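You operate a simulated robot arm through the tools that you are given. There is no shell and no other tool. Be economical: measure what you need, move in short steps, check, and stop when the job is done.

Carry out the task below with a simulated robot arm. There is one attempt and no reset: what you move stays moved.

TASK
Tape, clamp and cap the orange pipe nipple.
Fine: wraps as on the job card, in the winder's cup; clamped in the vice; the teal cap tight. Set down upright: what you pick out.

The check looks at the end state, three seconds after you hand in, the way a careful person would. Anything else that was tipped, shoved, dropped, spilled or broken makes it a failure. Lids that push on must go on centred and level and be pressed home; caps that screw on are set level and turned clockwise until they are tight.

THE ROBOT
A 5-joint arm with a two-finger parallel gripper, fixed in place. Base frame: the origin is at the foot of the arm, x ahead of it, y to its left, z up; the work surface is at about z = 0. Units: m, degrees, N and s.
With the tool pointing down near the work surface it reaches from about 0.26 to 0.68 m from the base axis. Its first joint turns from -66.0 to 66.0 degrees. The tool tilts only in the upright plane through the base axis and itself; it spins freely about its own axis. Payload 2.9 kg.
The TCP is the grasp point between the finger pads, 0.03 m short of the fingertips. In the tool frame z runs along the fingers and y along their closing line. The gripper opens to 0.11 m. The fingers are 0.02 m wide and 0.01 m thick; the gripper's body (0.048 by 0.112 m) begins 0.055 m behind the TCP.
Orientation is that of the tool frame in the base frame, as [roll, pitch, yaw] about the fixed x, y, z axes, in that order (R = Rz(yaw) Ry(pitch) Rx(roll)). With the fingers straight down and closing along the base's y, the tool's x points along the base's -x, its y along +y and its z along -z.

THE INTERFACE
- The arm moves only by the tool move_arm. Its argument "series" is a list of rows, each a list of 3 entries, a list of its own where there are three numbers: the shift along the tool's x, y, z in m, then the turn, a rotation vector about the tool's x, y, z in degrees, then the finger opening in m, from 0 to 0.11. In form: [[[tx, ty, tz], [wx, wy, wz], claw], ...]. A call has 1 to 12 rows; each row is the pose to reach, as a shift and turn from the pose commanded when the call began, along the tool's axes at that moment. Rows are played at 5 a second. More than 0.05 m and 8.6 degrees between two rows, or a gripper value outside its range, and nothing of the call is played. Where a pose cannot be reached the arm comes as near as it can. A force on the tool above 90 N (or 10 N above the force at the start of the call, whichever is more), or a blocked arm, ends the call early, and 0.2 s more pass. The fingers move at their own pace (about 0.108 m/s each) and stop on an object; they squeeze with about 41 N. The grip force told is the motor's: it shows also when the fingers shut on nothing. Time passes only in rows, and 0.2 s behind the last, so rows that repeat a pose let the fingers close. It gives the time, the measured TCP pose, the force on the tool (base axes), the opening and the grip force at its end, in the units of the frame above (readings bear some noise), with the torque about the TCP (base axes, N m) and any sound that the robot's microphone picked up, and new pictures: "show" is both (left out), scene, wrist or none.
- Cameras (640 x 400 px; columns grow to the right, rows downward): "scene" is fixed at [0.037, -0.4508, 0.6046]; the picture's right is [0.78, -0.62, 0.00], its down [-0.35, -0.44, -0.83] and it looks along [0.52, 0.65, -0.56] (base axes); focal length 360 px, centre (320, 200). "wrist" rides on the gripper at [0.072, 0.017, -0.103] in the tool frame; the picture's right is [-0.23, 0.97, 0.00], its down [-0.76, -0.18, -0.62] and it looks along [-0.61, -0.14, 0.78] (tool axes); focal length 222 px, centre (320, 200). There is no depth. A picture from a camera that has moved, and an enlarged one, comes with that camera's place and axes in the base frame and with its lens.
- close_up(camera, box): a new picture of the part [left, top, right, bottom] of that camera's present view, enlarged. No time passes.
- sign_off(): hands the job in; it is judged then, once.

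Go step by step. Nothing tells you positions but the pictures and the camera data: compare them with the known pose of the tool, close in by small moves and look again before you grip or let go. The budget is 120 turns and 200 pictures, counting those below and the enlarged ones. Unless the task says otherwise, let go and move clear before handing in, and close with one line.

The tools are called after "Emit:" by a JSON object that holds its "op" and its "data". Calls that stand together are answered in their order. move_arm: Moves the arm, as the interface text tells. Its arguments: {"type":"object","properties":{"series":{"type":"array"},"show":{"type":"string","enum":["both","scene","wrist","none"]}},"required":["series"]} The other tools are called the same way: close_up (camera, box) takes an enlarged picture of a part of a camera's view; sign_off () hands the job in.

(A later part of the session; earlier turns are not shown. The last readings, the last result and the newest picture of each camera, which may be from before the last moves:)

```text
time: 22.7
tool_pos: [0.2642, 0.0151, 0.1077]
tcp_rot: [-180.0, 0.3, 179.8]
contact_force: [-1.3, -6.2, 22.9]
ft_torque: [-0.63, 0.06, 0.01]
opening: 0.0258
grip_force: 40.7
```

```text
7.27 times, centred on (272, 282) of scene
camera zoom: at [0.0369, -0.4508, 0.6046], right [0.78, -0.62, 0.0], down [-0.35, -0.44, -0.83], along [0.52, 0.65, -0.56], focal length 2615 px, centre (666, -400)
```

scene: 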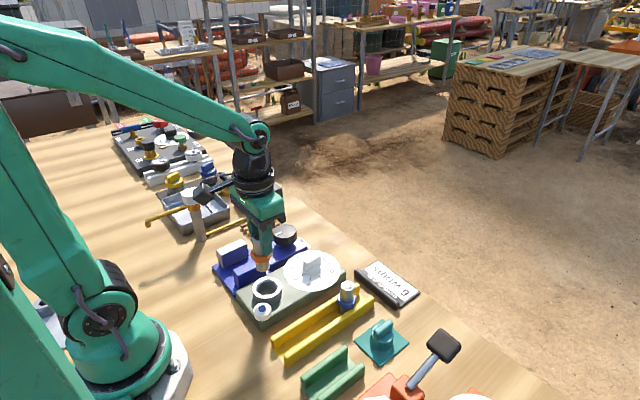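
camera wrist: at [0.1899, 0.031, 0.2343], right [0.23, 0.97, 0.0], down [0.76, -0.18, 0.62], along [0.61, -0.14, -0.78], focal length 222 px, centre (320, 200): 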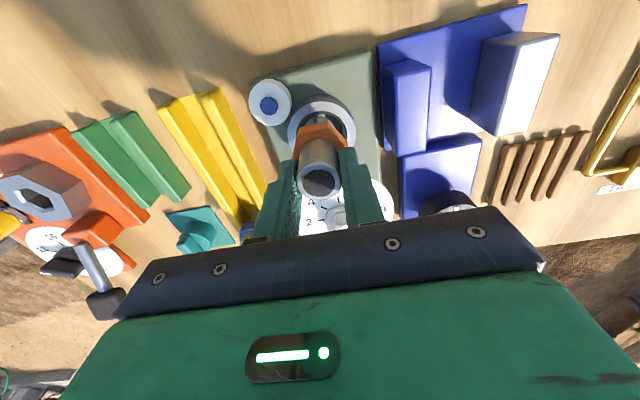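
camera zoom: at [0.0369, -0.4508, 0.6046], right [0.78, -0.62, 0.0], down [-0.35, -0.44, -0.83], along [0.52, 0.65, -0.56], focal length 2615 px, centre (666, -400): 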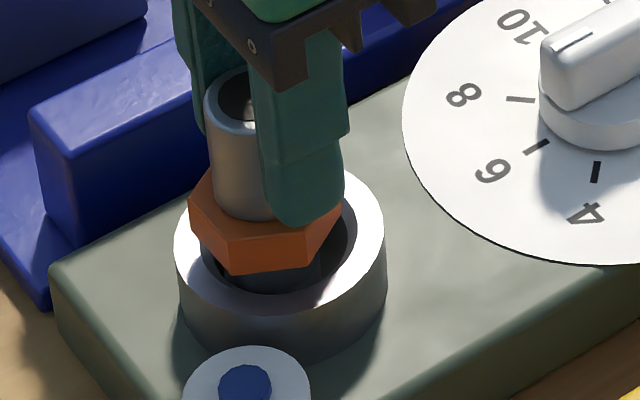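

The nipple rests in the cup, centred. I'll open the fingers and wait to see whether the winder runs.

Emit:
{"op": "move_arm", "data": {"series": [[[0, 0, 0], [0, 0, 0], 0.03], [[0, 0, 0], [0, 0, 0], 0.06], [[0, 0, 0], [0, 0, 0], 0.06], [[0, 0, -0.02], [0, 0, 0], 0.06], [[0, 0, -0.04], [0, 0, 0], 0.06], [[0, 0, -0.06], [0, 0, 0], 0.06], [[0, 0, -0.08], [0, 0, 0], 0.06], [[0, 0, -0.08], [0, 0, 0], 0.06]], "show": "wrist"}}

Emit:
{"op": "close_up", "data": {"camera": "scene", "box": [235, 240, 355, 330]}}

```text
time: 24.5
tool_pos: [0.2646, 0.0136, 0.1883]
tcp_rot: [180.0, 0.1, 179.9]
contact_force: [-0.5, 0.1, 1.0]
ft_torque: [0.02, 0.03, 0.02]
opening: 0.06
grip_force: 0.1
camera wrist: at [0.1911, 0.0317, 0.2926], right [0.23, 0.97, 0.0], down [0.76, -0.18, 0.62], along [0.61, -0.14, -0.78], focal length 222 px, centre (320, 200)
```

wrist: 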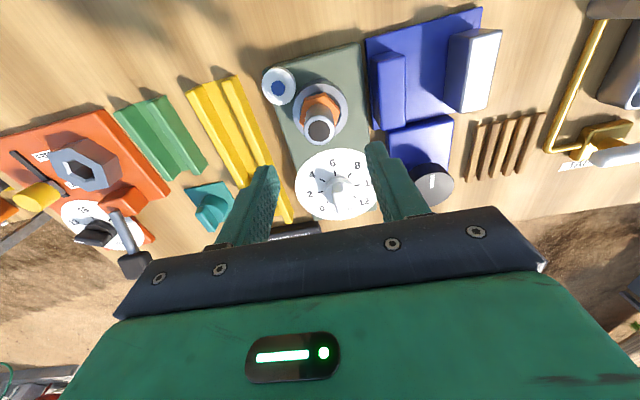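

```text
4.44 times, centred on (295, 285) of scene
camera zoom: at [0.037, -0.4508, 0.6046], right [0.78, -0.62, 0.0], down [-0.35, -0.44, -0.83], along [0.52, 0.65, -0.56], focal length 1598 px, centre (431, -178)
```

zoom: 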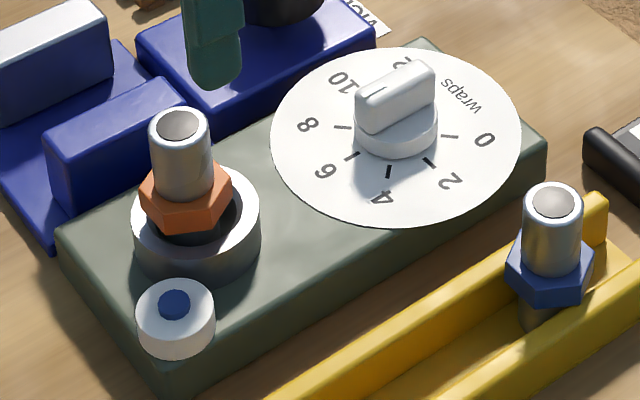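

Emit:
{"op": "move_arm", "data": {"series": [[[0, 0, 0], [0, 0, 0], 0.06], [[0, 0, 0], [0, 0, 0], 0.06], [[0, 0, 0], [0, 0, 0], 0.06], [[0, 0, 0], [0, 0, 0], 0.06], [[0, 0, 0], [0, 0, 0], 0.06], [[0, 0, 0], [0, 0, 0], 0.06], [[0, 0, 0], [0, 0, 0], 0.06], [[0, 0, 0], [0, 0, 0], 0.06], [[0, 0, 0], [0, 0, 0], 0.06], [[0, 0, 0], [0, 0, 0], 0.06]], "show": "none"}}

Emit:
{"op": "close_up", "data": {"camera": "scene", "box": [235, 240, 355, 330]}}

Emit:
{"op": "close_up", "data": {"camera": "wrist", "box": [250, 50, 380, 150]}}

```text
time: 26.7
tool_pos: [0.263, 0.0143, 0.1873]
tcp_rot: [-180.0, 0.2, 179.8]
contact_force: [-0.3, 0.1, -0.4]
ft_torque: [-0.02, -0.01, 0.03]
opening: 0.0601
grip_force: 0.1
```

```text
4.44 times, centred on (295, 285) of scene
camera zoom: at [0.037, -0.4508, 0.6046], right [0.78, -0.62, 0.0], down [-0.35, -0.44, -0.83], along [0.52, 0.65, -0.56], focal length 1598 px, centre (431, -178)
```

zoom: 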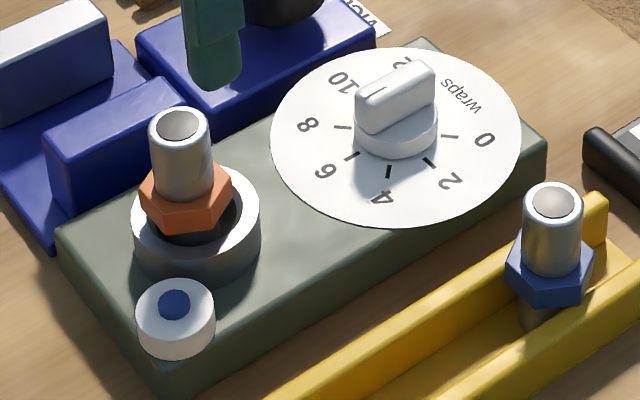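

```text
4.00 times, centred on (315, 100) of wrist
camera zoom: at [0.1911, 0.0317, 0.2923], right [0.23, 0.97, 0.0], down [0.76, -0.18, 0.62], along [0.61, -0.14, -0.78], focal length 888 px, centre (340, 600)
```

zoom: 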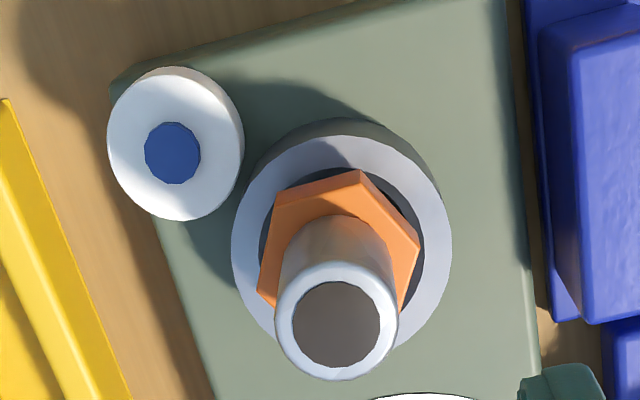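

No tape is visible on the upper thread. I'll regrip and lift the nipple a little to check its lower thread.

Emit:
{"op": "move_arm", "data": {"series": [[[0, 0, 0.03], [0, 0, 0], 0.06], [[0, 0, 0.06], [0, 0, 0], 0.06], [[0, 0, 0.078], [0, 0, 0], 0.06], [[0, 0, 0.078], [0, 0, 0], 0.02], [[0, 0, 0.078], [0, 0, 0], 0.0], [[0, 0, 0.078], [0, 0, 0], 0.0]], "show": "none"}}

Emit:
{"op": "move_arm", "data": {"series": [[[0, 0, -0.03], [0, 0, 0], 0.0], [[0, 0, -0.06], [0, 0, 0], 0.0], [[0, 0, -0.06], [0, 0, 0], 0.0]], "show": "none"}}

Emit:
{"op": "close_up", "data": {"camera": "scene", "box": [235, 220, 345, 320]}}

```text
time: 28.1
tool_pos: [0.2641, 0.0146, 0.1099]
tcp_rot: [-180.0, -0.1, 179.8]
contact_force: [0.6, -0.6, 0.2]
ft_torque: [0.0, -0.01, 0.0]
opening: 0.0262
grip_force: 41.1
```

```text
time: 28.9
tool_pos: [0.2636, 0.015, 0.171]
tcp_rot: [179.9, 0.1, 179.8]
contact_force: [0.6, 0.2, -1.7]
ft_torque: [0.03, -0.01, -0.03]
opening: 0.0263
grip_force: 40.6
```

```text
4.00 times, centred on (290, 270) of scene
camera zoom: at [0.037, -0.4508, 0.6046], right [0.78, -0.62, 0.0], down [-0.35, -0.44, -0.83], along [0.52, 0.65, -0.56], focal length 1438 px, centre (440, -80)
```

zoom: 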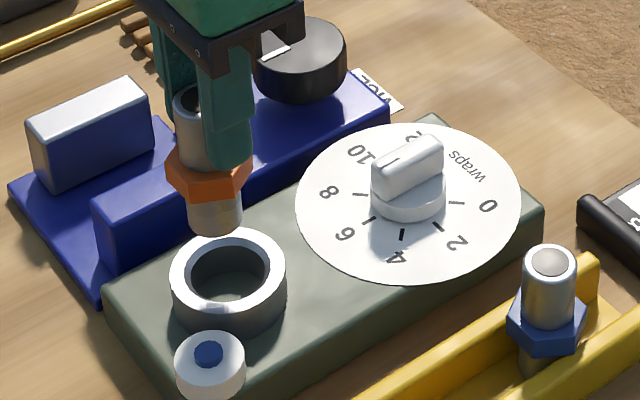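

No tape below either, so the winder probably acts when the dial is turned with the nipple in place. I'll put the nipple back, then dial 0 → 6 again.

Emit:
{"op": "move_arm", "data": {"series": [[[0, 0, 0.03], [0, 0, 0], 0.0], [[0, 0, 0.055], [0, 0, 0], 0.0], [[0, 0, 0.0615], [0, 0, 0], 0.0], [[0, 0, 0.0615], [0, 0, 0], 0.0]], "show": "none"}}

Emit:
{"op": "move_arm", "data": {"series": [[[0, 0, 0], [0, 0, 0], 0.03], [[0, 0, 0], [0, 0, 0], 0.06], [[0, 0, 0], [0, 0, 0], 0.06], [[0, 0, -0.03], [0, 0, 0], 0.06], [[0, 0, -0.06], [0, 0, 0], 0.06], [[0, 0, -0.09], [0, 0, 0], 0.06], [[-0.04, 0, -0.09], [0, 0, 0], 0.06], [[-0.08, 0, -0.09], [0, 0, 0], 0.06], [[-0.116, 0, -0.09], [0, 0, 0], 0.06], [[-0.116, 0, -0.05], [0, 0, 0], 0.06], [[-0.116, 0, -0.02], [0, 0, 0], 0.06], [[-0.116, 0, -0.02], [0, 0, 0], 0.06]], "show": "both"}}

Emit:
{"op": "close_up", "data": {"camera": "wrist", "box": [230, 50, 410, 220]}}

```text
time: 29.9
tool_pos: [0.2643, 0.0132, 0.1071]
tcp_rot: [180.0, 0.1, 179.8]
contact_force: [-1.0, 6.2, 25.2]
ft_torque: [0.72, 0.05, -0.02]
opening: 0.0261
grip_force: 41.2
```

```text
time: 32.5
tool_pos: [0.3812, 0.0148, 0.1276]
tcp_rot: [-180.0, 0.2, 179.9]
contact_force: [0.2, 0.4, 0.6]
ft_torque: [0.01, -0.02, 0.0]
opening: 0.06
grip_force: 0.0
camera wrist: at [0.3082, 0.0308, 0.2311], right [0.23, 0.97, 0.0], down [0.76, -0.18, 0.62], along [0.61, -0.14, -0.78], focal length 222 px, centre (320, 200)
```

scene: 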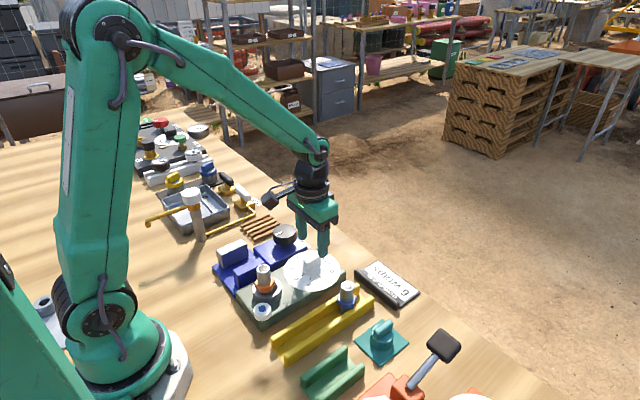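
wrist: 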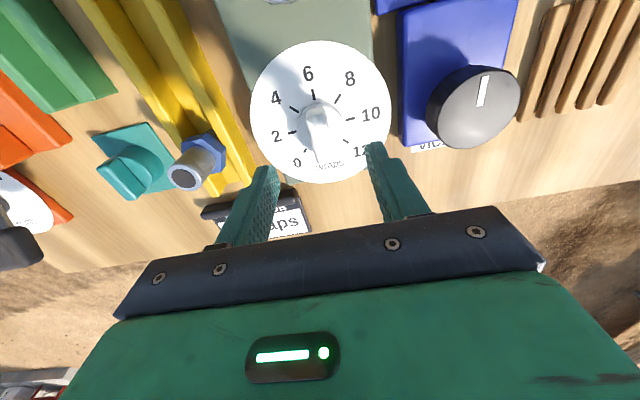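

```text
2.35 times, centred on (320, 135) of wrist
camera zoom: at [0.3082, 0.0308, 0.2311], right [0.23, 0.97, 0.0], down [0.76, -0.18, 0.62], along [0.61, -0.14, -0.78], focal length 523 px, centre (320, 353)
```

zoom: 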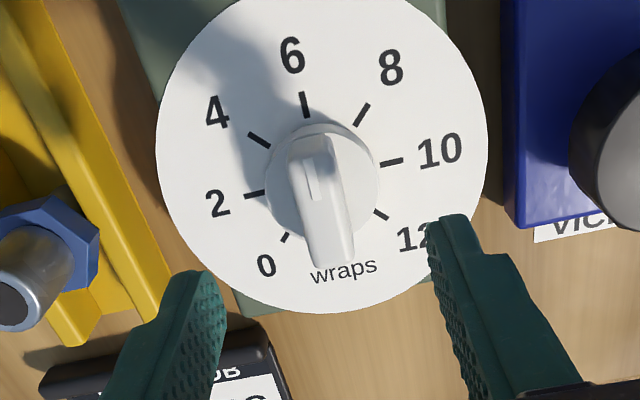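

Emit:
{"op": "move_arm", "data": {"series": [[[0, 0, 0.03], [0, 0, 0], 0.05], [[0, 0, 0.054], [0, 0, 0], 0.05], [[0, 0, 0.054], [0, 0, 0], 0.0], [[0, 0, 0.054], [0, 0, 0], 0.0], [[0, 0, 0.054], [0, 0, 0], 0.0]], "show": "none"}}

Emit:
{"op": "move_arm", "data": {"series": [[[0, 0, 0], [0, 0, -8.4], 0.0], [[0, 0, 0], [0, 0, -16.8], 0.0], [[0, 0, 0], [0, 0, -25.2], 0.0], [[0, 0, 0], [0, 0, -33.6], 0.0], [[0, 0, 0], [0, 0, -42], 0.0], [[0, 0, 0], [0, 0, -50.4], 0.0], [[0, 0, 0], [0, 0, -58.8], 0.0], [[0, 0, 0], [0, 0, -67.2], 0.0], [[0, 0, 0], [0, 0, -75.6], 0.0]], "show": "wrist"}}

```text
time: 33.7
tool_pos: [0.38, 0.013, 0.0738]
tcp_rot: [-180.0, 0.1, 180.0]
contact_force: [-1.1, 40.8, -2.6]
ft_torque: [0.8, -0.57, 0.03]
opening: 0.0157
grip_force: 45.0
```

```text
time: 35.7
tool_pos: [0.3806, 0.0142, 0.0733]
tcp_rot: [-179.9, 0.0, -104.4]
contact_force: [1.5, 32.2, -1.2]
ft_torque: [0.58, 0.18, 0.01]
opening: 0.0163
grip_force: 45.3
camera wrist: at [0.345, -0.0526, 0.1783], right [-0.89, 0.46, 0.0], down [0.36, 0.69, 0.62], along [0.29, 0.55, -0.78], focal length 222 px, centre (320, 200)
```

wrist: 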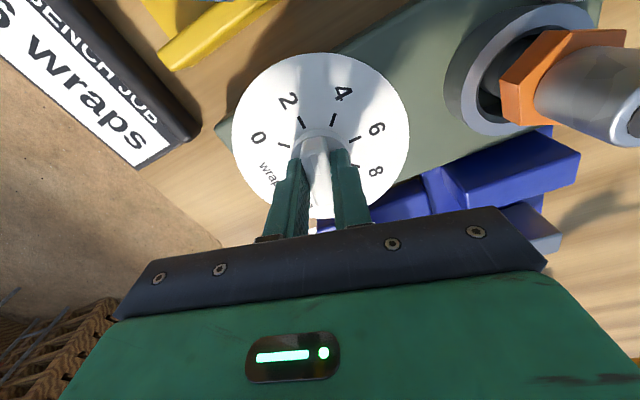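

Emit:
{"op": "move_arm", "data": {"series": [[[-0.001, 0, 0], [0, 0, -8.4], 0.0], [[-0.001, 0, 0], [0, 0, -16.8], 0.0], [[-0.001, 0, 0], [0, 0, -25.2], 0.0], [[-0.001, 0, 0], [0, 0, -33.6], 0.0], [[-0.001, 0, 0], [0, 0, -42], 0.0], [[-0.001, 0, 0], [0, 0, -50.4], 0.0], [[-0.001, 0, 0], [0, 0, -59.4], 0.0], [[-0.001, 0, 0], [0, 0, -59.4], 0.0]], "show": "wrist"}}

Emit:
{"op": "close_up", "data": {"camera": "wrist", "box": [230, 50, 410, 220]}}

```text
refused: row 7 steps farther than a row can; nothing moved
```

```text
2.35 times, centred on (320, 135) of wrist
camera zoom: at [0.345, -0.0526, 0.1783], right [-0.89, 0.46, 0.0], down [0.36, 0.69, 0.62], along [0.29, 0.55, -0.78], focal length 523 px, centre (320, 353)
```

zoom: 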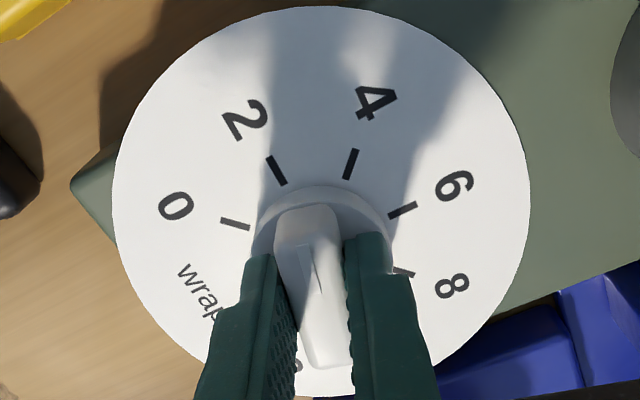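

Emit:
{"op": "move_arm", "data": {"series": [[[-0.001, 0, 0], [0, 0, -8.4], 0.0], [[-0.001, 0, 0], [0, 0, -16.8], 0.0], [[-0.001, 0, 0], [0, 0, -25.2], 0.0], [[-0.001, 0, 0], [0, 0, -33.6], 0.0], [[-0.001, 0, 0], [0, 0, -42], 0.0], [[-0.001, 0, 0], [0, 0, -50.4], 0.0], [[-0.001, 0, 0], [0, 0, -58], 0.0], [[-0.001, 0, 0], [0, 0, -60], 0.0]], "show": "none"}}

Emit:
{"op": "close_up", "data": {"camera": "wrist", "box": [230, 50, 410, 220]}}

```text
time: 37.5
tool_pos: [0.3809, 0.0138, 0.0732]
tcp_rot: [-179.8, -0.3, -44.7]
contact_force: [13.8, -11.7, -1.6]
ft_torque: [-0.72, -0.19, -0.32]
opening: 0.0159
grip_force: 45.0
```

```text
2.35 times, centred on (320, 135) of wrist
camera zoom: at [0.42, -0.0493, 0.1785], right [-0.85, -0.53, 0.0], down [-0.42, 0.66, 0.62], along [-0.33, 0.53, -0.78], focal length 523 px, centre (320, 353)
```

zoom: 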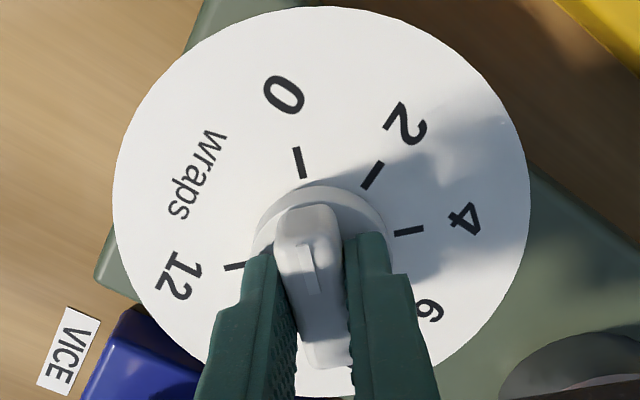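

Dial at 0. Now turning clockwise 135° to 6 with the nipple in the cup.

Emit:
{"op": "move_arm", "data": {"series": [[[0, 0, 0], [0, 0, 8.4], 0.0], [[0, 0, 0], [0, 0, 16.8], 0.0], [[0, 0, 0], [0, 0, 25.2], 0.0], [[0, 0, 0], [0, 0, 33.6], 0.0], [[0, 0, 0], [0, 0, 42], 0.0], [[0, 0, 0], [0, 0, 50.4], 0.0], [[0, 0, 0], [0, 0, 58.8], 0.0], [[0, 0, 0], [0, 0, 67.2], 0.0]], "show": "none"}}

Emit:
{"op": "move_arm", "data": {"series": [[[0, 0, 0], [0, 0, 8.4], 0.0], [[0, 0, 0], [0, 0, 16.8], 0.0], [[0, 0, 0], [0, 0, 25.2], 0.0], [[0, 0, 0], [0, 0, 33.6], 0.0], [[0, 0, 0], [0, 0, 42], 0.0], [[0, 0, 0], [0, 0, 50.4], 0.0], [[0, 0, 0], [0, 0, 58.8], 0.0], [[0, 0, 0], [0, 0, 67.2], 0.0], [[0, 0, 0], [0, 0, 67.8], 0.0], [[0, 0, 0], [0, 0, 67.8], 0.0]], "show": "wrist"}}

Emit:
{"op": "close_up", "data": {"camera": "scene", "box": [235, 240, 355, 330]}}

```text
time: 39.3
tool_pos: [0.3787, 0.014, 0.0748]
tcp_rot: [180.0, 0.0, -112.0]
contact_force: [-21.0, -26.8, 46.2]
ft_torque: [-0.15, -0.05, 0.01]
opening: 0.0155
grip_force: 44.8
```

```text
time: 41.5
tool_pos: [0.3785, 0.0149, 0.0741]
tcp_rot: [-180.0, -0.3, -179.5]
contact_force: [-30.6, -12.0, 44.2]
ft_torque: [-0.23, -0.58, -0.03]
opening: 0.0158
grip_force: 44.5
camera wrist: at [0.3068, 0.0311, 0.1786], right [0.22, 0.98, 0.0], down [0.77, -0.17, 0.62], along [0.6, -0.14, -0.78], focal length 222 px, centre (320, 200)
```

wrist: 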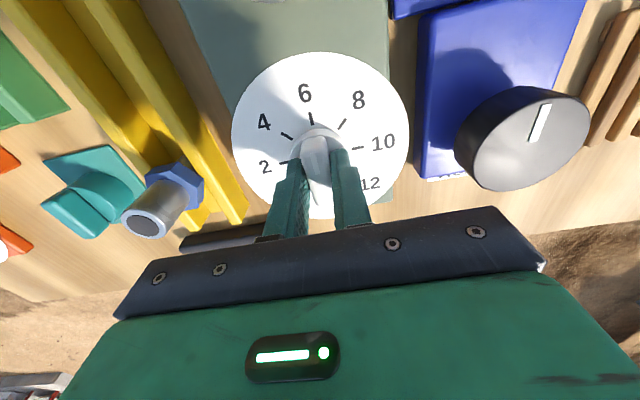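

```text
4.44 times, centred on (295, 285) of scene
camera zoom: at [0.0367, -0.4508, 0.6046], right [0.78, -0.62, 0.0], down [-0.34, -0.44, -0.83], along [0.52, 0.65, -0.56], focal length 1598 px, centre (431, -178)
```

zoom: 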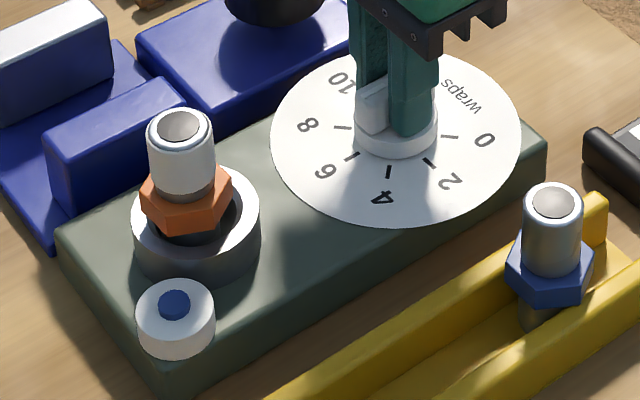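

The tape is now on the nipple: the winder follows the dial. I'll release the dial and look closely.

Emit:
{"op": "move_arm", "data": {"series": [[[0, 0, 0], [0, 0, 0], 0.05], [[0, 0, 0], [0, 0, 0], 0.05], [[0, 0, -0.03], [0, 0, 0], 0.06], [[0, 0, -0.07], [0, 0, 0], 0.06], [[0, 0, -0.11], [0, 0, 0], 0.06], [[0.04, 0, -0.12], [0, 0, 0], 0.06], [[0.08, 0, -0.12], [0, 0, 0], 0.06], [[0.1, 0, -0.12], [0, 0, 0], 0.06], [[0.1, 0, -0.12], [0, 0, 0], 0.06]], "show": "wrist"}}

Emit:
{"op": "close_up", "data": {"camera": "scene", "box": [235, 240, 355, 330]}}

Emit:
{"op": "close_up", "data": {"camera": "wrist", "box": [250, 40, 410, 180]}}

Emit:
{"op": "close_up", "data": {"camera": "scene", "box": [205, 215, 315, 300]}}

```text
time: 43.5
tool_pos: [0.279, 0.0134, 0.1938]
tcp_rot: [-179.9, 0.2, -179.7]
contact_force: [1.5, -1.4, -0.7]
ft_torque: [0.01, 0.01, 0.0]
opening: 0.06
grip_force: 0.0
camera wrist: at [0.2065, 0.0295, 0.2967], right [0.22, 0.98, 0.0], down [0.76, -0.17, 0.62], along [0.61, -0.14, -0.78], focal length 222 px, centre (320, 200)
```

wrist: 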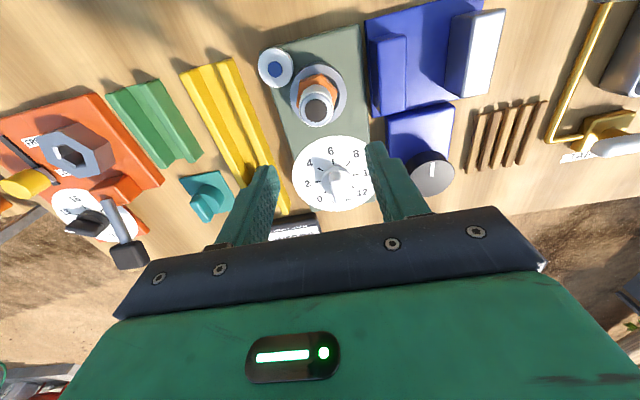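

```text
4.44 times, centred on (295, 285) of scene
camera zoom: at [0.037, -0.4508, 0.6046], right [0.78, -0.62, 0.0], down [-0.35, -0.44, -0.83], along [0.52, 0.65, -0.56], focal length 1598 px, centre (431, -178)
```

zoom: 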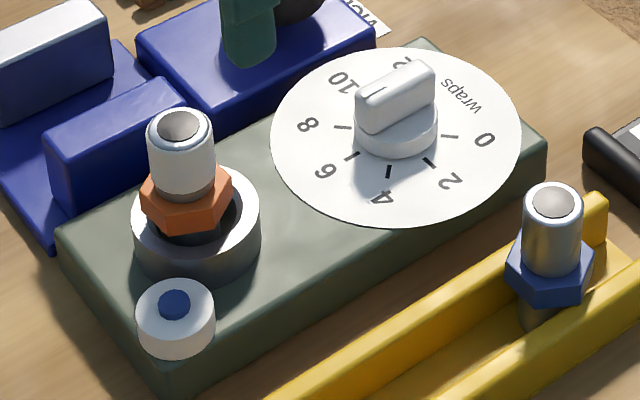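

```text
2.86 times, centred on (330, 110) of wrist
camera zoom: at [0.2065, 0.0295, 0.2967], right [0.22, 0.98, 0.0], down [0.76, -0.17, 0.62], along [0.61, -0.14, -0.78], focal length 635 px, centre (291, 457)
```

zoom: 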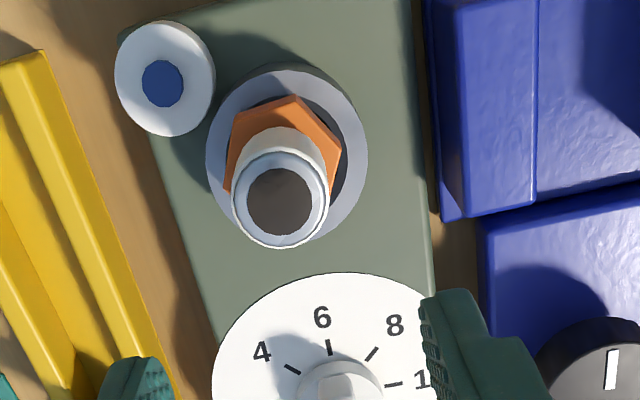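

```text
4.71 times, centred on (260, 258) of scene
camera zoom: at [0.037, -0.4508, 0.6046], right [0.78, -0.62, 0.0], down [-0.35, -0.44, -0.83], along [0.52, 0.65, -0.56], focal length 1692 px, centre (602, -71)
```

zoom: 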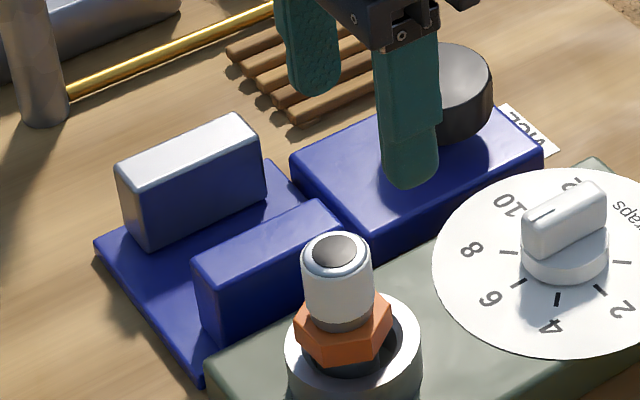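

Tape is on and the dial reads 6. Next I'll view the vice from above to measure the jaws and knob.

Emit:
{"op": "move_arm", "data": {"series": [[[0, 0.03, -0.02], [0, 0, 0], 0.06], [[0, 0.06, -0.02], [0, 0, 0], 0.06], [[0, 0.095, -0.02], [0, 0, 0], 0.06], [[0, 0.095, -0.02], [0, 0, 0], 0.06]], "show": "wrist"}}

Emit:
{"op": "close_up", "data": {"camera": "wrist", "box": [230, 0, 430, 160]}}

```text
time: 44.5
tool_pos: [0.279, 0.1089, 0.2126]
tcp_rot: [179.9, 0.1, -179.6]
contact_force: [-0.3, -0.5, 0.7]
ft_torque: [-0.01, -0.01, 0.01]
opening: 0.06
grip_force: 0.2
camera wrist: at [0.2069, 0.1253, 0.3175], right [0.22, 0.98, 0.0], down [0.76, -0.17, 0.62], along [0.61, -0.14, -0.78], focal length 222 px, centre (320, 200)
```

wrist: 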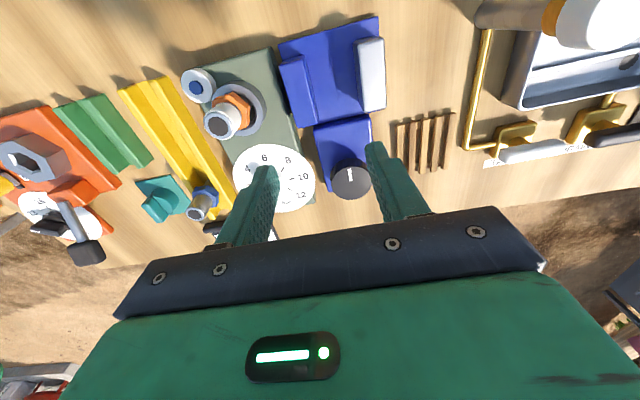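

```text
2.50 times, centred on (330, 80) of wrist
camera zoom: at [0.2069, 0.1253, 0.3175], right [0.22, 0.98, 0.0], down [0.76, -0.17, 0.62], along [0.61, -0.14, -0.78], focal length 555 px, centre (295, 500)
```

zoom: 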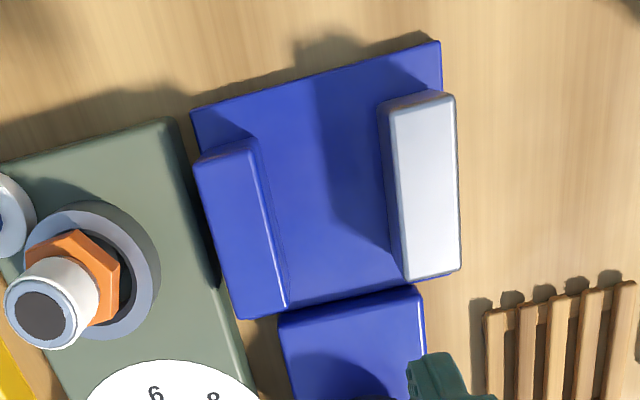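

Emit:
{"op": "close_up", "data": {"camera": "scene", "box": [250, 255, 285, 300]}}

Emit:
{"op": "close_up", "data": {"camera": "wrist", "box": [195, 70, 275, 150]}}

```text
8.89 times, centred on (268, 278) of scene
camera zoom: at [0.037, -0.4508, 0.6046], right [0.78, -0.62, 0.0], down [-0.35, -0.44, -0.83], along [0.52, 0.65, -0.56], focal length 3196 px, centre (787, -489)
```

zoom: 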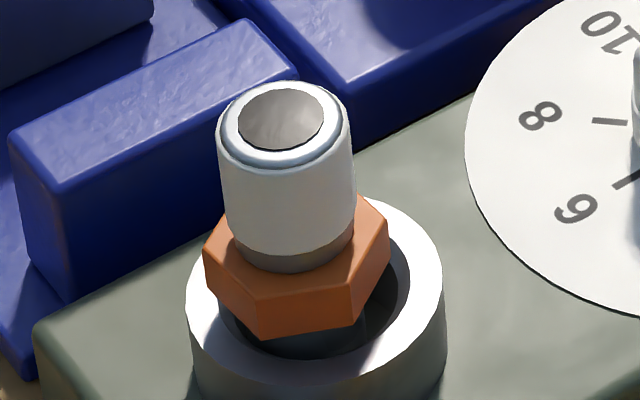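

```text
5.00 times, centred on (235, 110) of wrist
camera zoom: at [0.2069, 0.1253, 0.3175], right [0.22, 0.98, 0.0], down [0.76, -0.17, 0.62], along [0.61, -0.14, -0.78], focal length 1111 px, centre (745, 650)
```

zoom: 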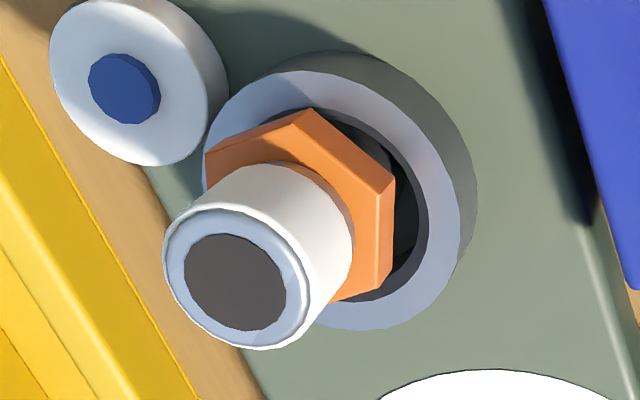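

Hex top in the cup is at z≈0.066 with flats about ±30° from y; the vice jaw gap is centred at about (0.266,0.130), 57 mm wide. I'll grip the hex flats (keeping off the tape), at yaw ≈153°.

Emit:
{"op": "move_arm", "data": {"series": [[[0.005, -0.03, 0], [0, 0, 7], 0.06], [[0.01, -0.06, 0], [0, 0, 14], 0.06], [[0.0147, -0.0945, 0], [0, 0, 21], 0.06], [[0.0147, -0.0945, 0.03], [0, 0, 27], 0.06], [[0.0147, -0.0945, 0.07], [0, 0, 27], 0.06], [[0.0147, -0.0945, 0.1], [0, 0, 27], 0.06], [[0.0147, -0.0945, 0.1], [0, 0, 27], 0.06]], "show": "wrist"}}

Emit:
{"op": "close_up", "data": {"camera": "scene", "box": [230, 225, 310, 305]}}

Emit:
{"op": "close_up", "data": {"camera": "wrist", "box": [250, 90, 390, 210]}}

```text
time: 46.1
tool_pos: [0.2658, 0.0135, 0.1121]
tcp_rot: [-179.9, 0.0, 153.4]
contact_force: [-0.1, 0.0, -0.2]
ft_torque: [0.01, 0.0, -0.03]
opening: 0.0601
grip_force: 0.1
camera wrist: at [0.2087, 0.0609, 0.2174], right [0.64, 0.77, 0.0], down [0.6, -0.5, 0.62], along [0.48, -0.4, -0.78], focal length 222 px, centre (320, 200)
```

wrist: 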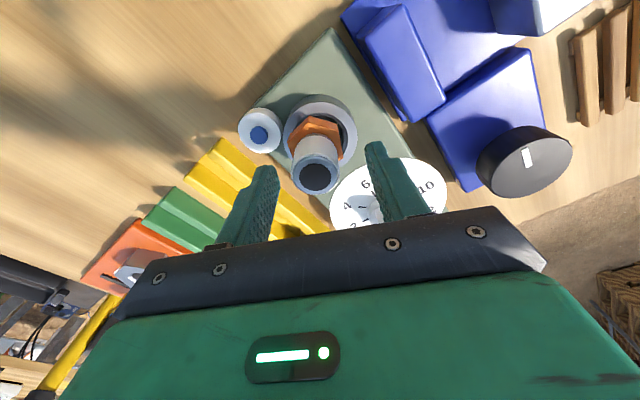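

```text
5.00 times, centred on (270, 265) of scene
camera zoom: at [0.037, -0.4508, 0.6046], right [0.78, -0.62, 0.0], down [-0.35, -0.44, -0.83], along [0.52, 0.65, -0.56], focal length 1798 px, centre (570, -125)
```

zoom: 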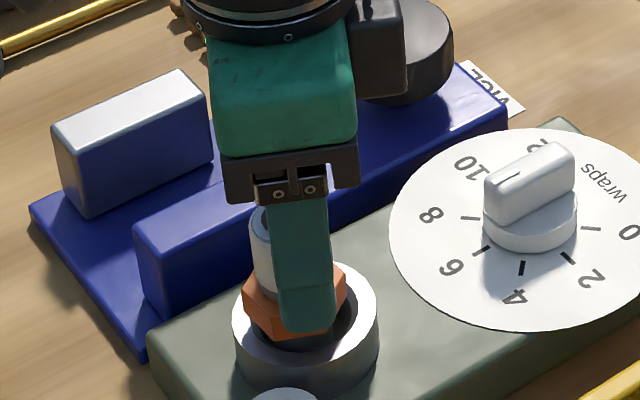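

```text
3.33 times, centred on (320, 150) of wrist
camera zoom: at [0.2087, 0.0609, 0.2174], right [0.64, 0.77, 0.0], down [0.6, -0.5, 0.62], along [0.48, -0.4, -0.78], focal length 740 px, centre (320, 367)
```

zoom: 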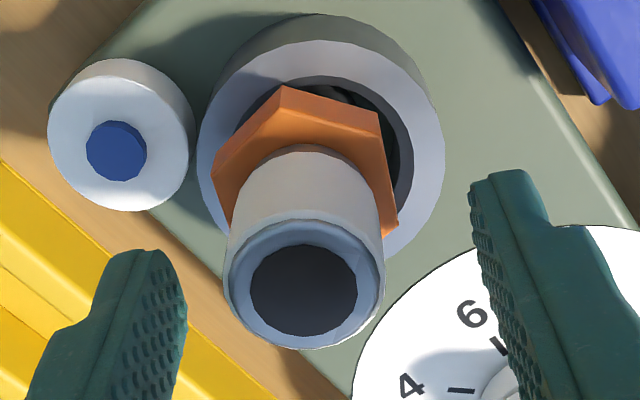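

Emit:
{"op": "move_arm", "data": {"series": [[[0, -0.002, 0.01], [0, 0, 0], 0.06], [[0, -0.002, 0.024], [0, 0, 0], 0.06], [[0, -0.002, 0.024], [0, 0, 0], 0.04], [[0, -0.002, 0.024], [0, 0, 0], 0.0], [[0, -0.002, 0.024], [0, 0, 0], 0.0]], "show": "wrist"}}

Emit:
{"op": "close_up", "data": {"camera": "scene", "box": [230, 225, 310, 305]}}

```text
time: 47.3
tool_pos: [0.2647, 0.0113, 0.0899]
tcp_rot: [179.9, 0.0, 153.3]
contact_force: [0.4, -0.7, -0.8]
ft_torque: [-0.03, 0.01, 0.0]
opening: 0.0353
grip_force: 41.0
camera wrist: at [0.2075, 0.0592, 0.1937], right [0.64, 0.77, 0.0], down [0.6, -0.5, 0.62], along [0.48, -0.4, -0.78], focal length 222 px, centre (320, 200)
```

wrist: 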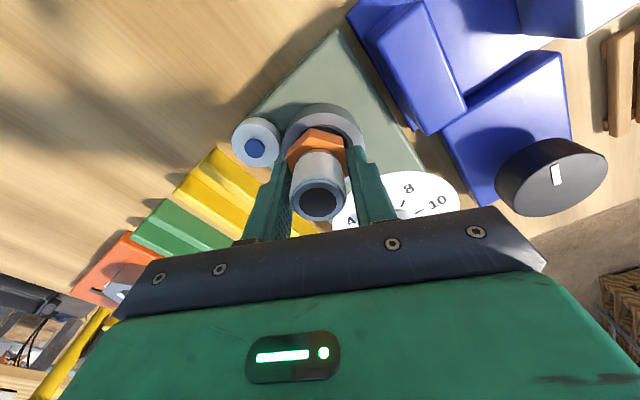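

```text
5.00 times, centred on (270, 265) of scene
camera zoom: at [0.037, -0.4508, 0.6046], right [0.78, -0.62, 0.0], down [-0.35, -0.44, -0.83], along [0.52, 0.65, -0.56], focal length 1798 px, centre (570, -125)
```

zoom: 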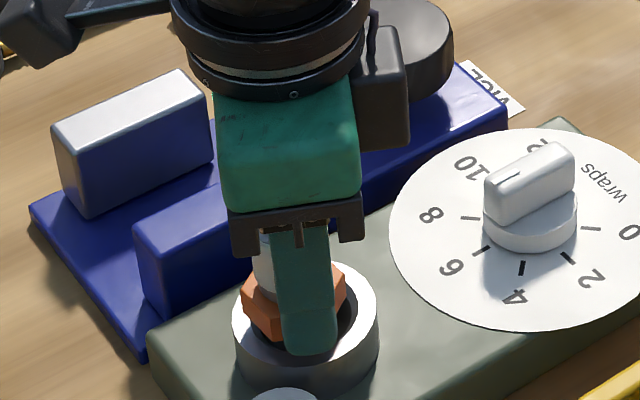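

Gripped on the flats (35.3 mm). Lifting and carrying over the vice, turning 33° so flats face the jaws.

Emit:
{"op": "move_arm", "data": {"series": [[[0, 0, -0.03], [0, 0, 0], 0.0], [[0, 0, -0.06], [0, 0, 0], 0.0], [[0.012, 0.026, -0.06], [0, 0, 8], 0.0], [[0.026, 0.053, -0.06], [0, 0, 16], 0.0], [[0.039, 0.08, -0.06], [0, 0, 24], 0.0], [[0.0516, 0.1072, -0.06], [0, 0, 32], 0.0], [[0.0516, 0.1072, -0.06], [0, 0, 33], 0.0], [[0.0516, 0.1072, -0.06], [0, 0, 33], 0.0]], "show": "wrist"}}

Emit:
{"op": "close_up", "data": {"camera": "scene", "box": [200, 180, 310, 290]}}

Emit:
{"op": "close_up", "data": {"camera": "wrist", "box": [220, 20, 420, 220]}}

```text
time: 49.1
tool_pos: [0.265, 0.1307, 0.1484]
tcp_rot: [179.9, -0.1, 120.4]
contact_force: [-0.9, 0.4, -1.4]
ft_torque: [-0.01, -0.01, -0.02]
opening: 0.0352
grip_force: 40.9
camera wrist: at [0.2428, 0.2019, 0.2528], right [0.96, 0.3, 0.0], down [0.23, -0.75, 0.62], along [0.19, -0.59, -0.78], focal length 222 px, centre (320, 200)
```

wrist: 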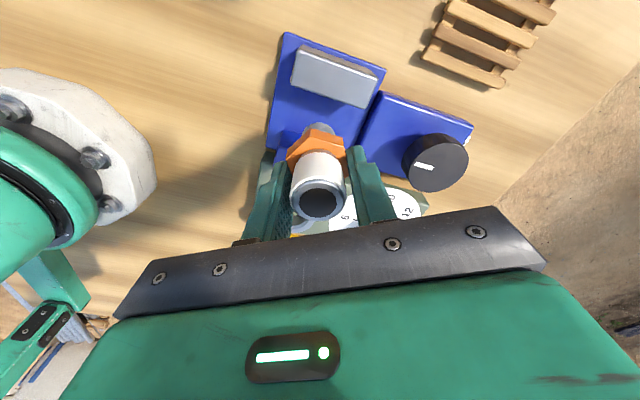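

```text
3.64 times, centred on (255, 235) of scene
camera zoom: at [0.037, -0.4508, 0.6046], right [0.78, -0.62, 0.0], down [-0.35, -0.44, -0.83], along [0.52, 0.65, -0.56], focal length 1308 px, centre (556, 73)
```

zoom: 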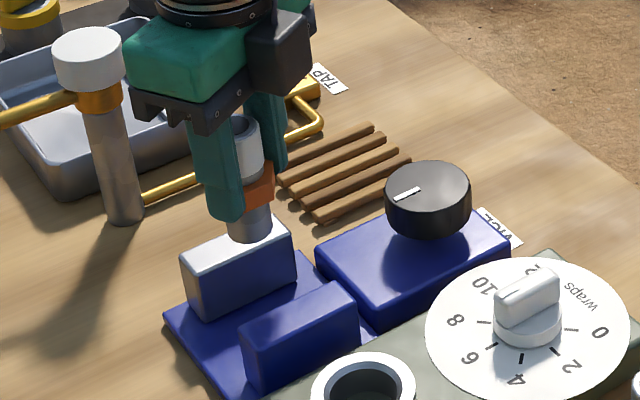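

```text
2.00 times, centred on (320, 120) of wrist
camera zoom: at [0.2428, 0.2019, 0.2528], right [0.96, 0.3, 0.0], down [0.23, -0.75, 0.62], along [0.19, -0.59, -0.78], focal length 444 px, centre (320, 360)
```

zoom: 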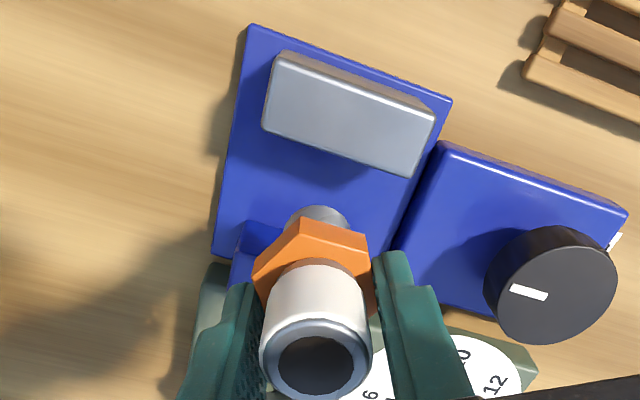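

Emit:
{"op": "move_arm", "data": {"series": [[[-0.0018, 0, 0.02], [0, 0, 0], 0.0], [[-0.0018, 0, 0.045], [0, 0, 0], 0.0], [[-0.0018, 0, 0.065], [0, 0, 0], 0.0], [[-0.0018, 0, 0.065], [0, 0, 0], 0.0]], "show": "wrist"}}

Emit:
{"op": "close_up", "data": {"camera": "scene", "box": [210, 210, 300, 300]}}

Emit:
{"op": "close_up", "data": {"camera": "wrist", "box": [220, 60, 420, 220]}}

```text
time: 50.1
tool_pos: [0.2678, 0.1296, 0.0843]
tcp_rot: [179.9, 0.0, 120.3]
contact_force: [-0.7, 0.1, -1.1]
ft_torque: [0.01, 0.04, 0.0]
opening: 0.0354
grip_force: 41.7
camera wrist: at [0.2446, 0.2009, 0.1884], right [0.95, 0.3, 0.0], down [0.23, -0.75, 0.62], along [0.19, -0.59, -0.78], focal length 222 px, centre (320, 200)
```

wrist: 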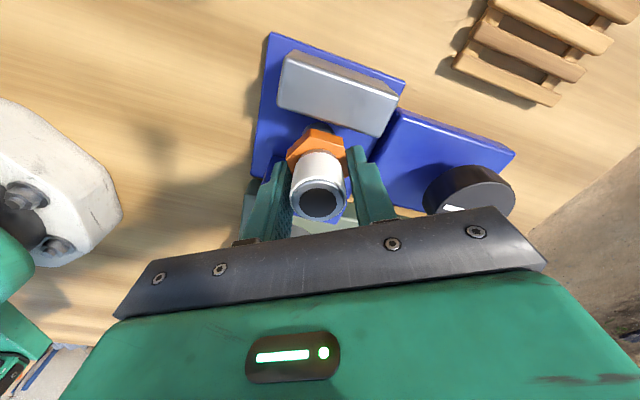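

```text
4.44 times, centred on (255, 255) of scene
camera zoom: at [0.037, -0.4508, 0.6046], right [0.78, -0.62, 0.0], down [-0.35, -0.44, -0.83], along [0.52, 0.65, -0.56], focal length 1598 px, centre (609, -44)
```

zoom: 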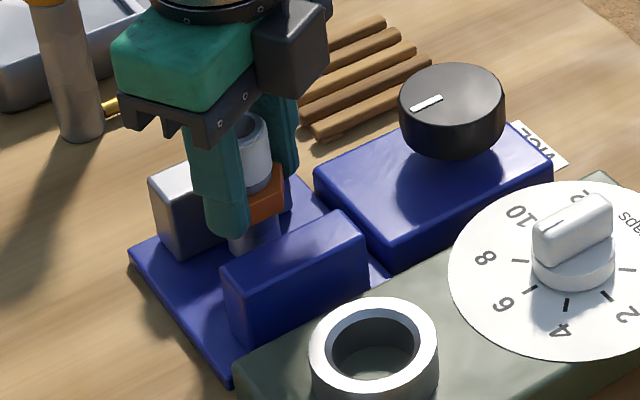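

```text
2.50 times, centred on (320, 140) of wrist
camera zoom: at [0.2446, 0.2009, 0.1884], right [0.95, 0.3, 0.0], down [0.23, -0.75, 0.62], along [0.19, -0.59, -0.78], focal length 555 px, centre (320, 350)
```

zoom: 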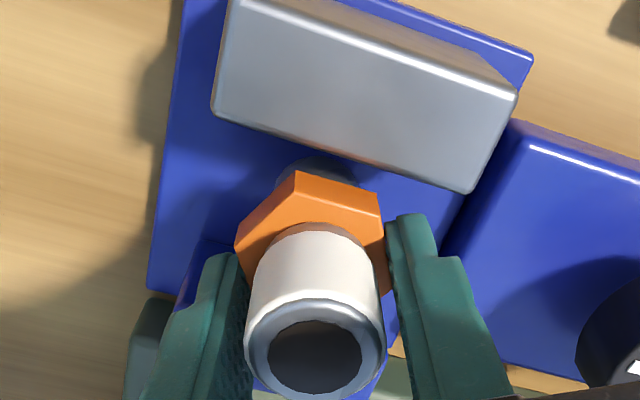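

Emit:
{"op": "move_arm", "data": {"series": [[[0, 0, 0.006], [0, 0, 0], 0.0], [[0, 0, 0.012], [0, 0, 0], 0.0], [[0, 0, 0.012], [0, 0, 0], 0.0]], "show": "none"}}

Emit:
{"op": "close_up", "data": {"camera": "scene", "box": [210, 210, 300, 300]}}

Emit:
{"op": "close_up", "data": {"camera": "wrist", "box": [220, 60, 420, 220]}}

```text
time: 50.9
tool_pos: [0.2672, 0.1317, 0.0728]
tcp_rot: [-180.0, 0.0, 120.3]
contact_force: [0.5, 0.0, -1.8]
ft_torque: [-0.02, -0.01, -0.01]
opening: 0.0352
grip_force: 40.5
```

```text
4.44 times, centred on (255, 255) of scene
camera zoom: at [0.037, -0.4508, 0.6046], right [0.78, -0.62, 0.0], down [-0.35, -0.44, -0.83], along [0.52, 0.65, -0.56], focal length 1598 px, centre (609, -44)
```

zoom: 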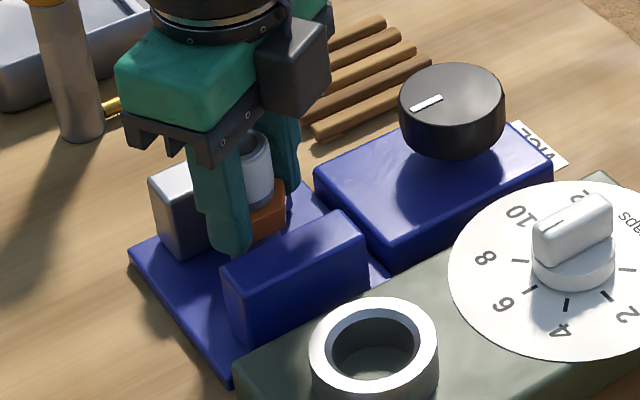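

```text
2.50 times, centred on (320, 140) of wrist
camera zoom: at [0.2446, 0.2014, 0.177], right [0.95, 0.3, 0.0], down [0.23, -0.75, 0.62], along [0.19, -0.59, -0.78], focal length 555 px, centre (320, 350)
```

zoom: 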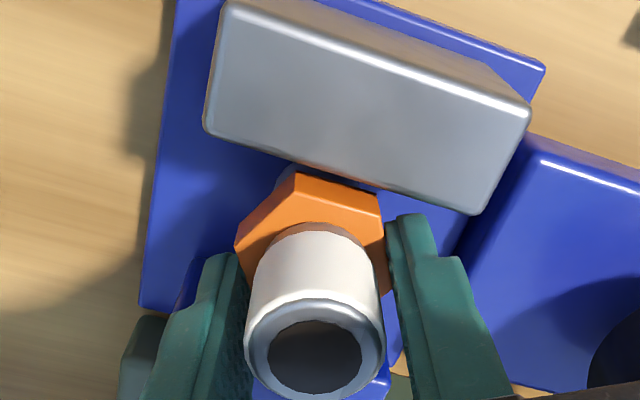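

Still above the plate; I judge the nipple slightly toward the far jaw, so I shift 3 mm to −y and go down to contact.

Emit:
{"op": "move_arm", "data": {"series": [[[-0.0026, -0.0015, 0], [0, 0, 0], 0.0], [[-0.0026, -0.0015, 0.004], [0, 0, 0], 0.0], [[-0.0026, -0.0015, 0.007], [0, 0, 0], 0.0], [[-0.0026, -0.0015, 0.007], [0, 0, 0], 0.0]], "show": "none"}}

Emit:
{"op": "close_up", "data": {"camera": "scene", "box": [220, 220, 290, 290]}}

Emit:
{"op": "close_up", "data": {"camera": "wrist", "box": [220, 60, 420, 220]}}

```text
time: 51.9
tool_pos: [0.2669, 0.1266, 0.0647]
tcp_rot: [179.9, 0.1, 120.5]
contact_force: [-7.2, -1.9, 25.3]
ft_torque: [-0.04, 0.25, 0.02]
opening: 0.0352
grip_force: 41.2
```

```text
5.71 times, centred on (255, 255) of scene
camera zoom: at [0.0369, -0.4509, 0.6045], right [0.78, -0.62, 0.0], down [-0.35, -0.44, -0.83], along [0.52, 0.65, -0.56], focal length 2055 px, centre (691, -114)
```

zoom: 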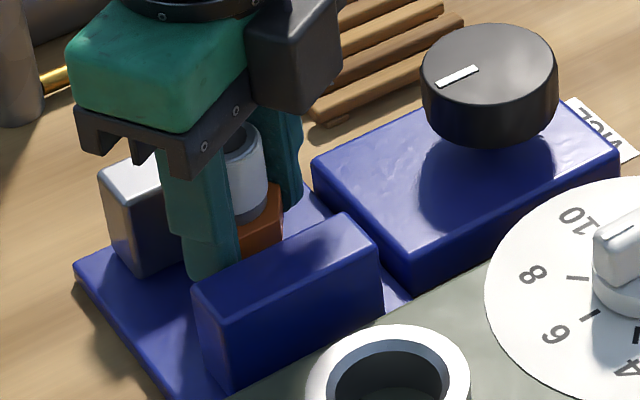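

```text
2.50 times, centred on (320, 140) of wrist
camera zoom: at [0.2451, 0.198, 0.1697], right [0.95, 0.3, 0.0], down [0.23, -0.75, 0.62], along [0.19, -0.59, -0.78], focal length 555 px, centre (320, 350)
```

zoom: 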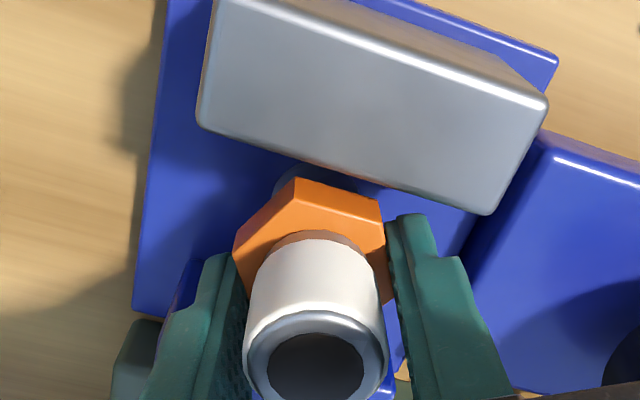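

The nipple stands on the vice plate between the jaws. Releasing with a small opening and rising.

Emit:
{"op": "move_arm", "data": {"series": [[[0, 0, -0.001], [0, 0, 0], 0.043], [[0, 0, -0.001], [0, 0, 0], 0.043], [[0, 0, -0.02], [0, 0, 0], 0.043], [[0, 0, -0.05], [0, 0, 0], 0.05], [[0, 0, -0.08], [0, 0, 0], 0.05], [[0, 0, -0.12], [0, 0, 0], 0.05], [[0, 0, -0.12], [0, 0, 0], 0.05]], "show": "both"}}

Emit:
{"op": "close_up", "data": {"camera": "scene", "box": [220, 220, 310, 290]}}

Emit:
{"op": "close_up", "data": {"camera": "wrist", "box": [220, 0, 460, 160]}}

```text
time: 53.5
tool_pos: [0.2675, 0.1276, 0.1868]
tcp_rot: [179.9, 0.0, 120.4]
contact_force: [0.5, 0.0, 0.3]
ft_torque: [0.01, -0.02, 0.02]
opening: 0.0498
grip_force: 0.0
camera wrist: at [0.2443, 0.198, 0.2918], right [0.95, 0.3, 0.0], down [0.23, -0.75, 0.62], along [0.19, -0.59, -0.78], focal length 222 px, centre (320, 200)
```

scene: 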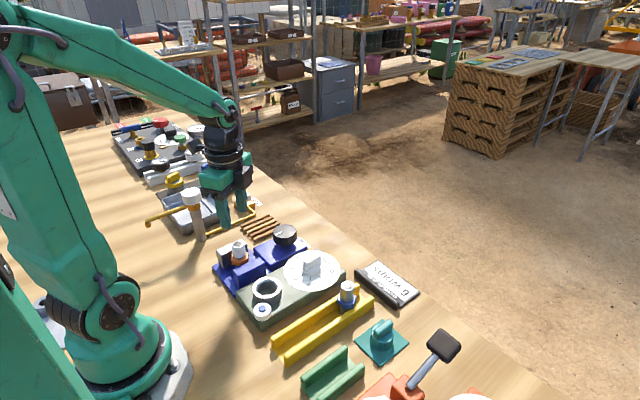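
wrist: 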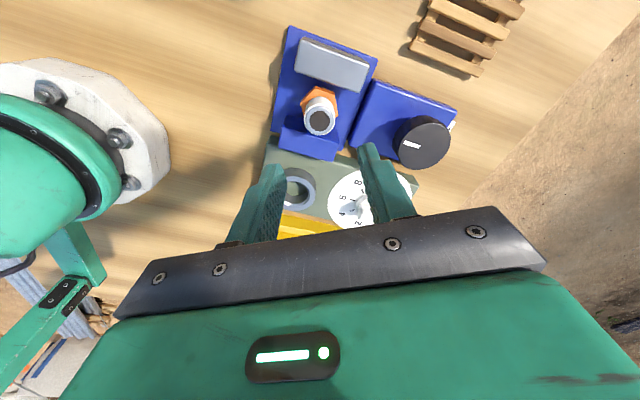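

```text
5.71 times, centred on (265, 255) of scene
camera zoom: at [0.037, -0.4508, 0.6046], right [0.78, -0.62, 0.0], down [-0.35, -0.44, -0.83], along [0.52, 0.65, -0.56], focal length 2055 px, centre (634, -114)
```

zoom: 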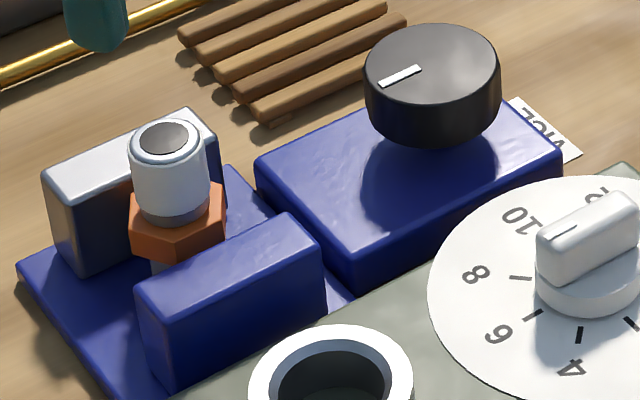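

```text
2.50 times, centred on (340, 80) of wrist
camera zoom: at [0.2443, 0.198, 0.2918], right [0.95, 0.3, 0.0], down [0.23, -0.75, 0.62], along [0.19, -0.59, -0.78], focal length 555 px, centre (270, 500)
```

zoom: 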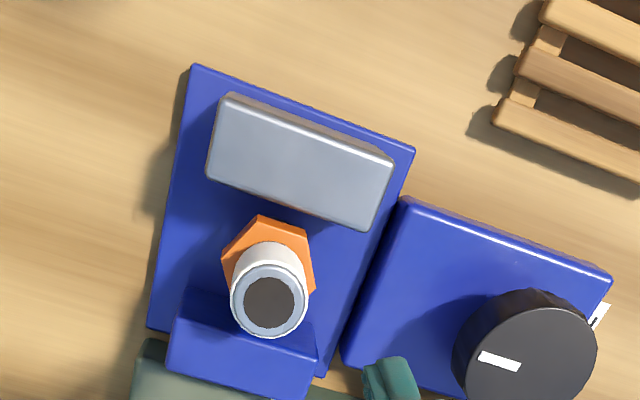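

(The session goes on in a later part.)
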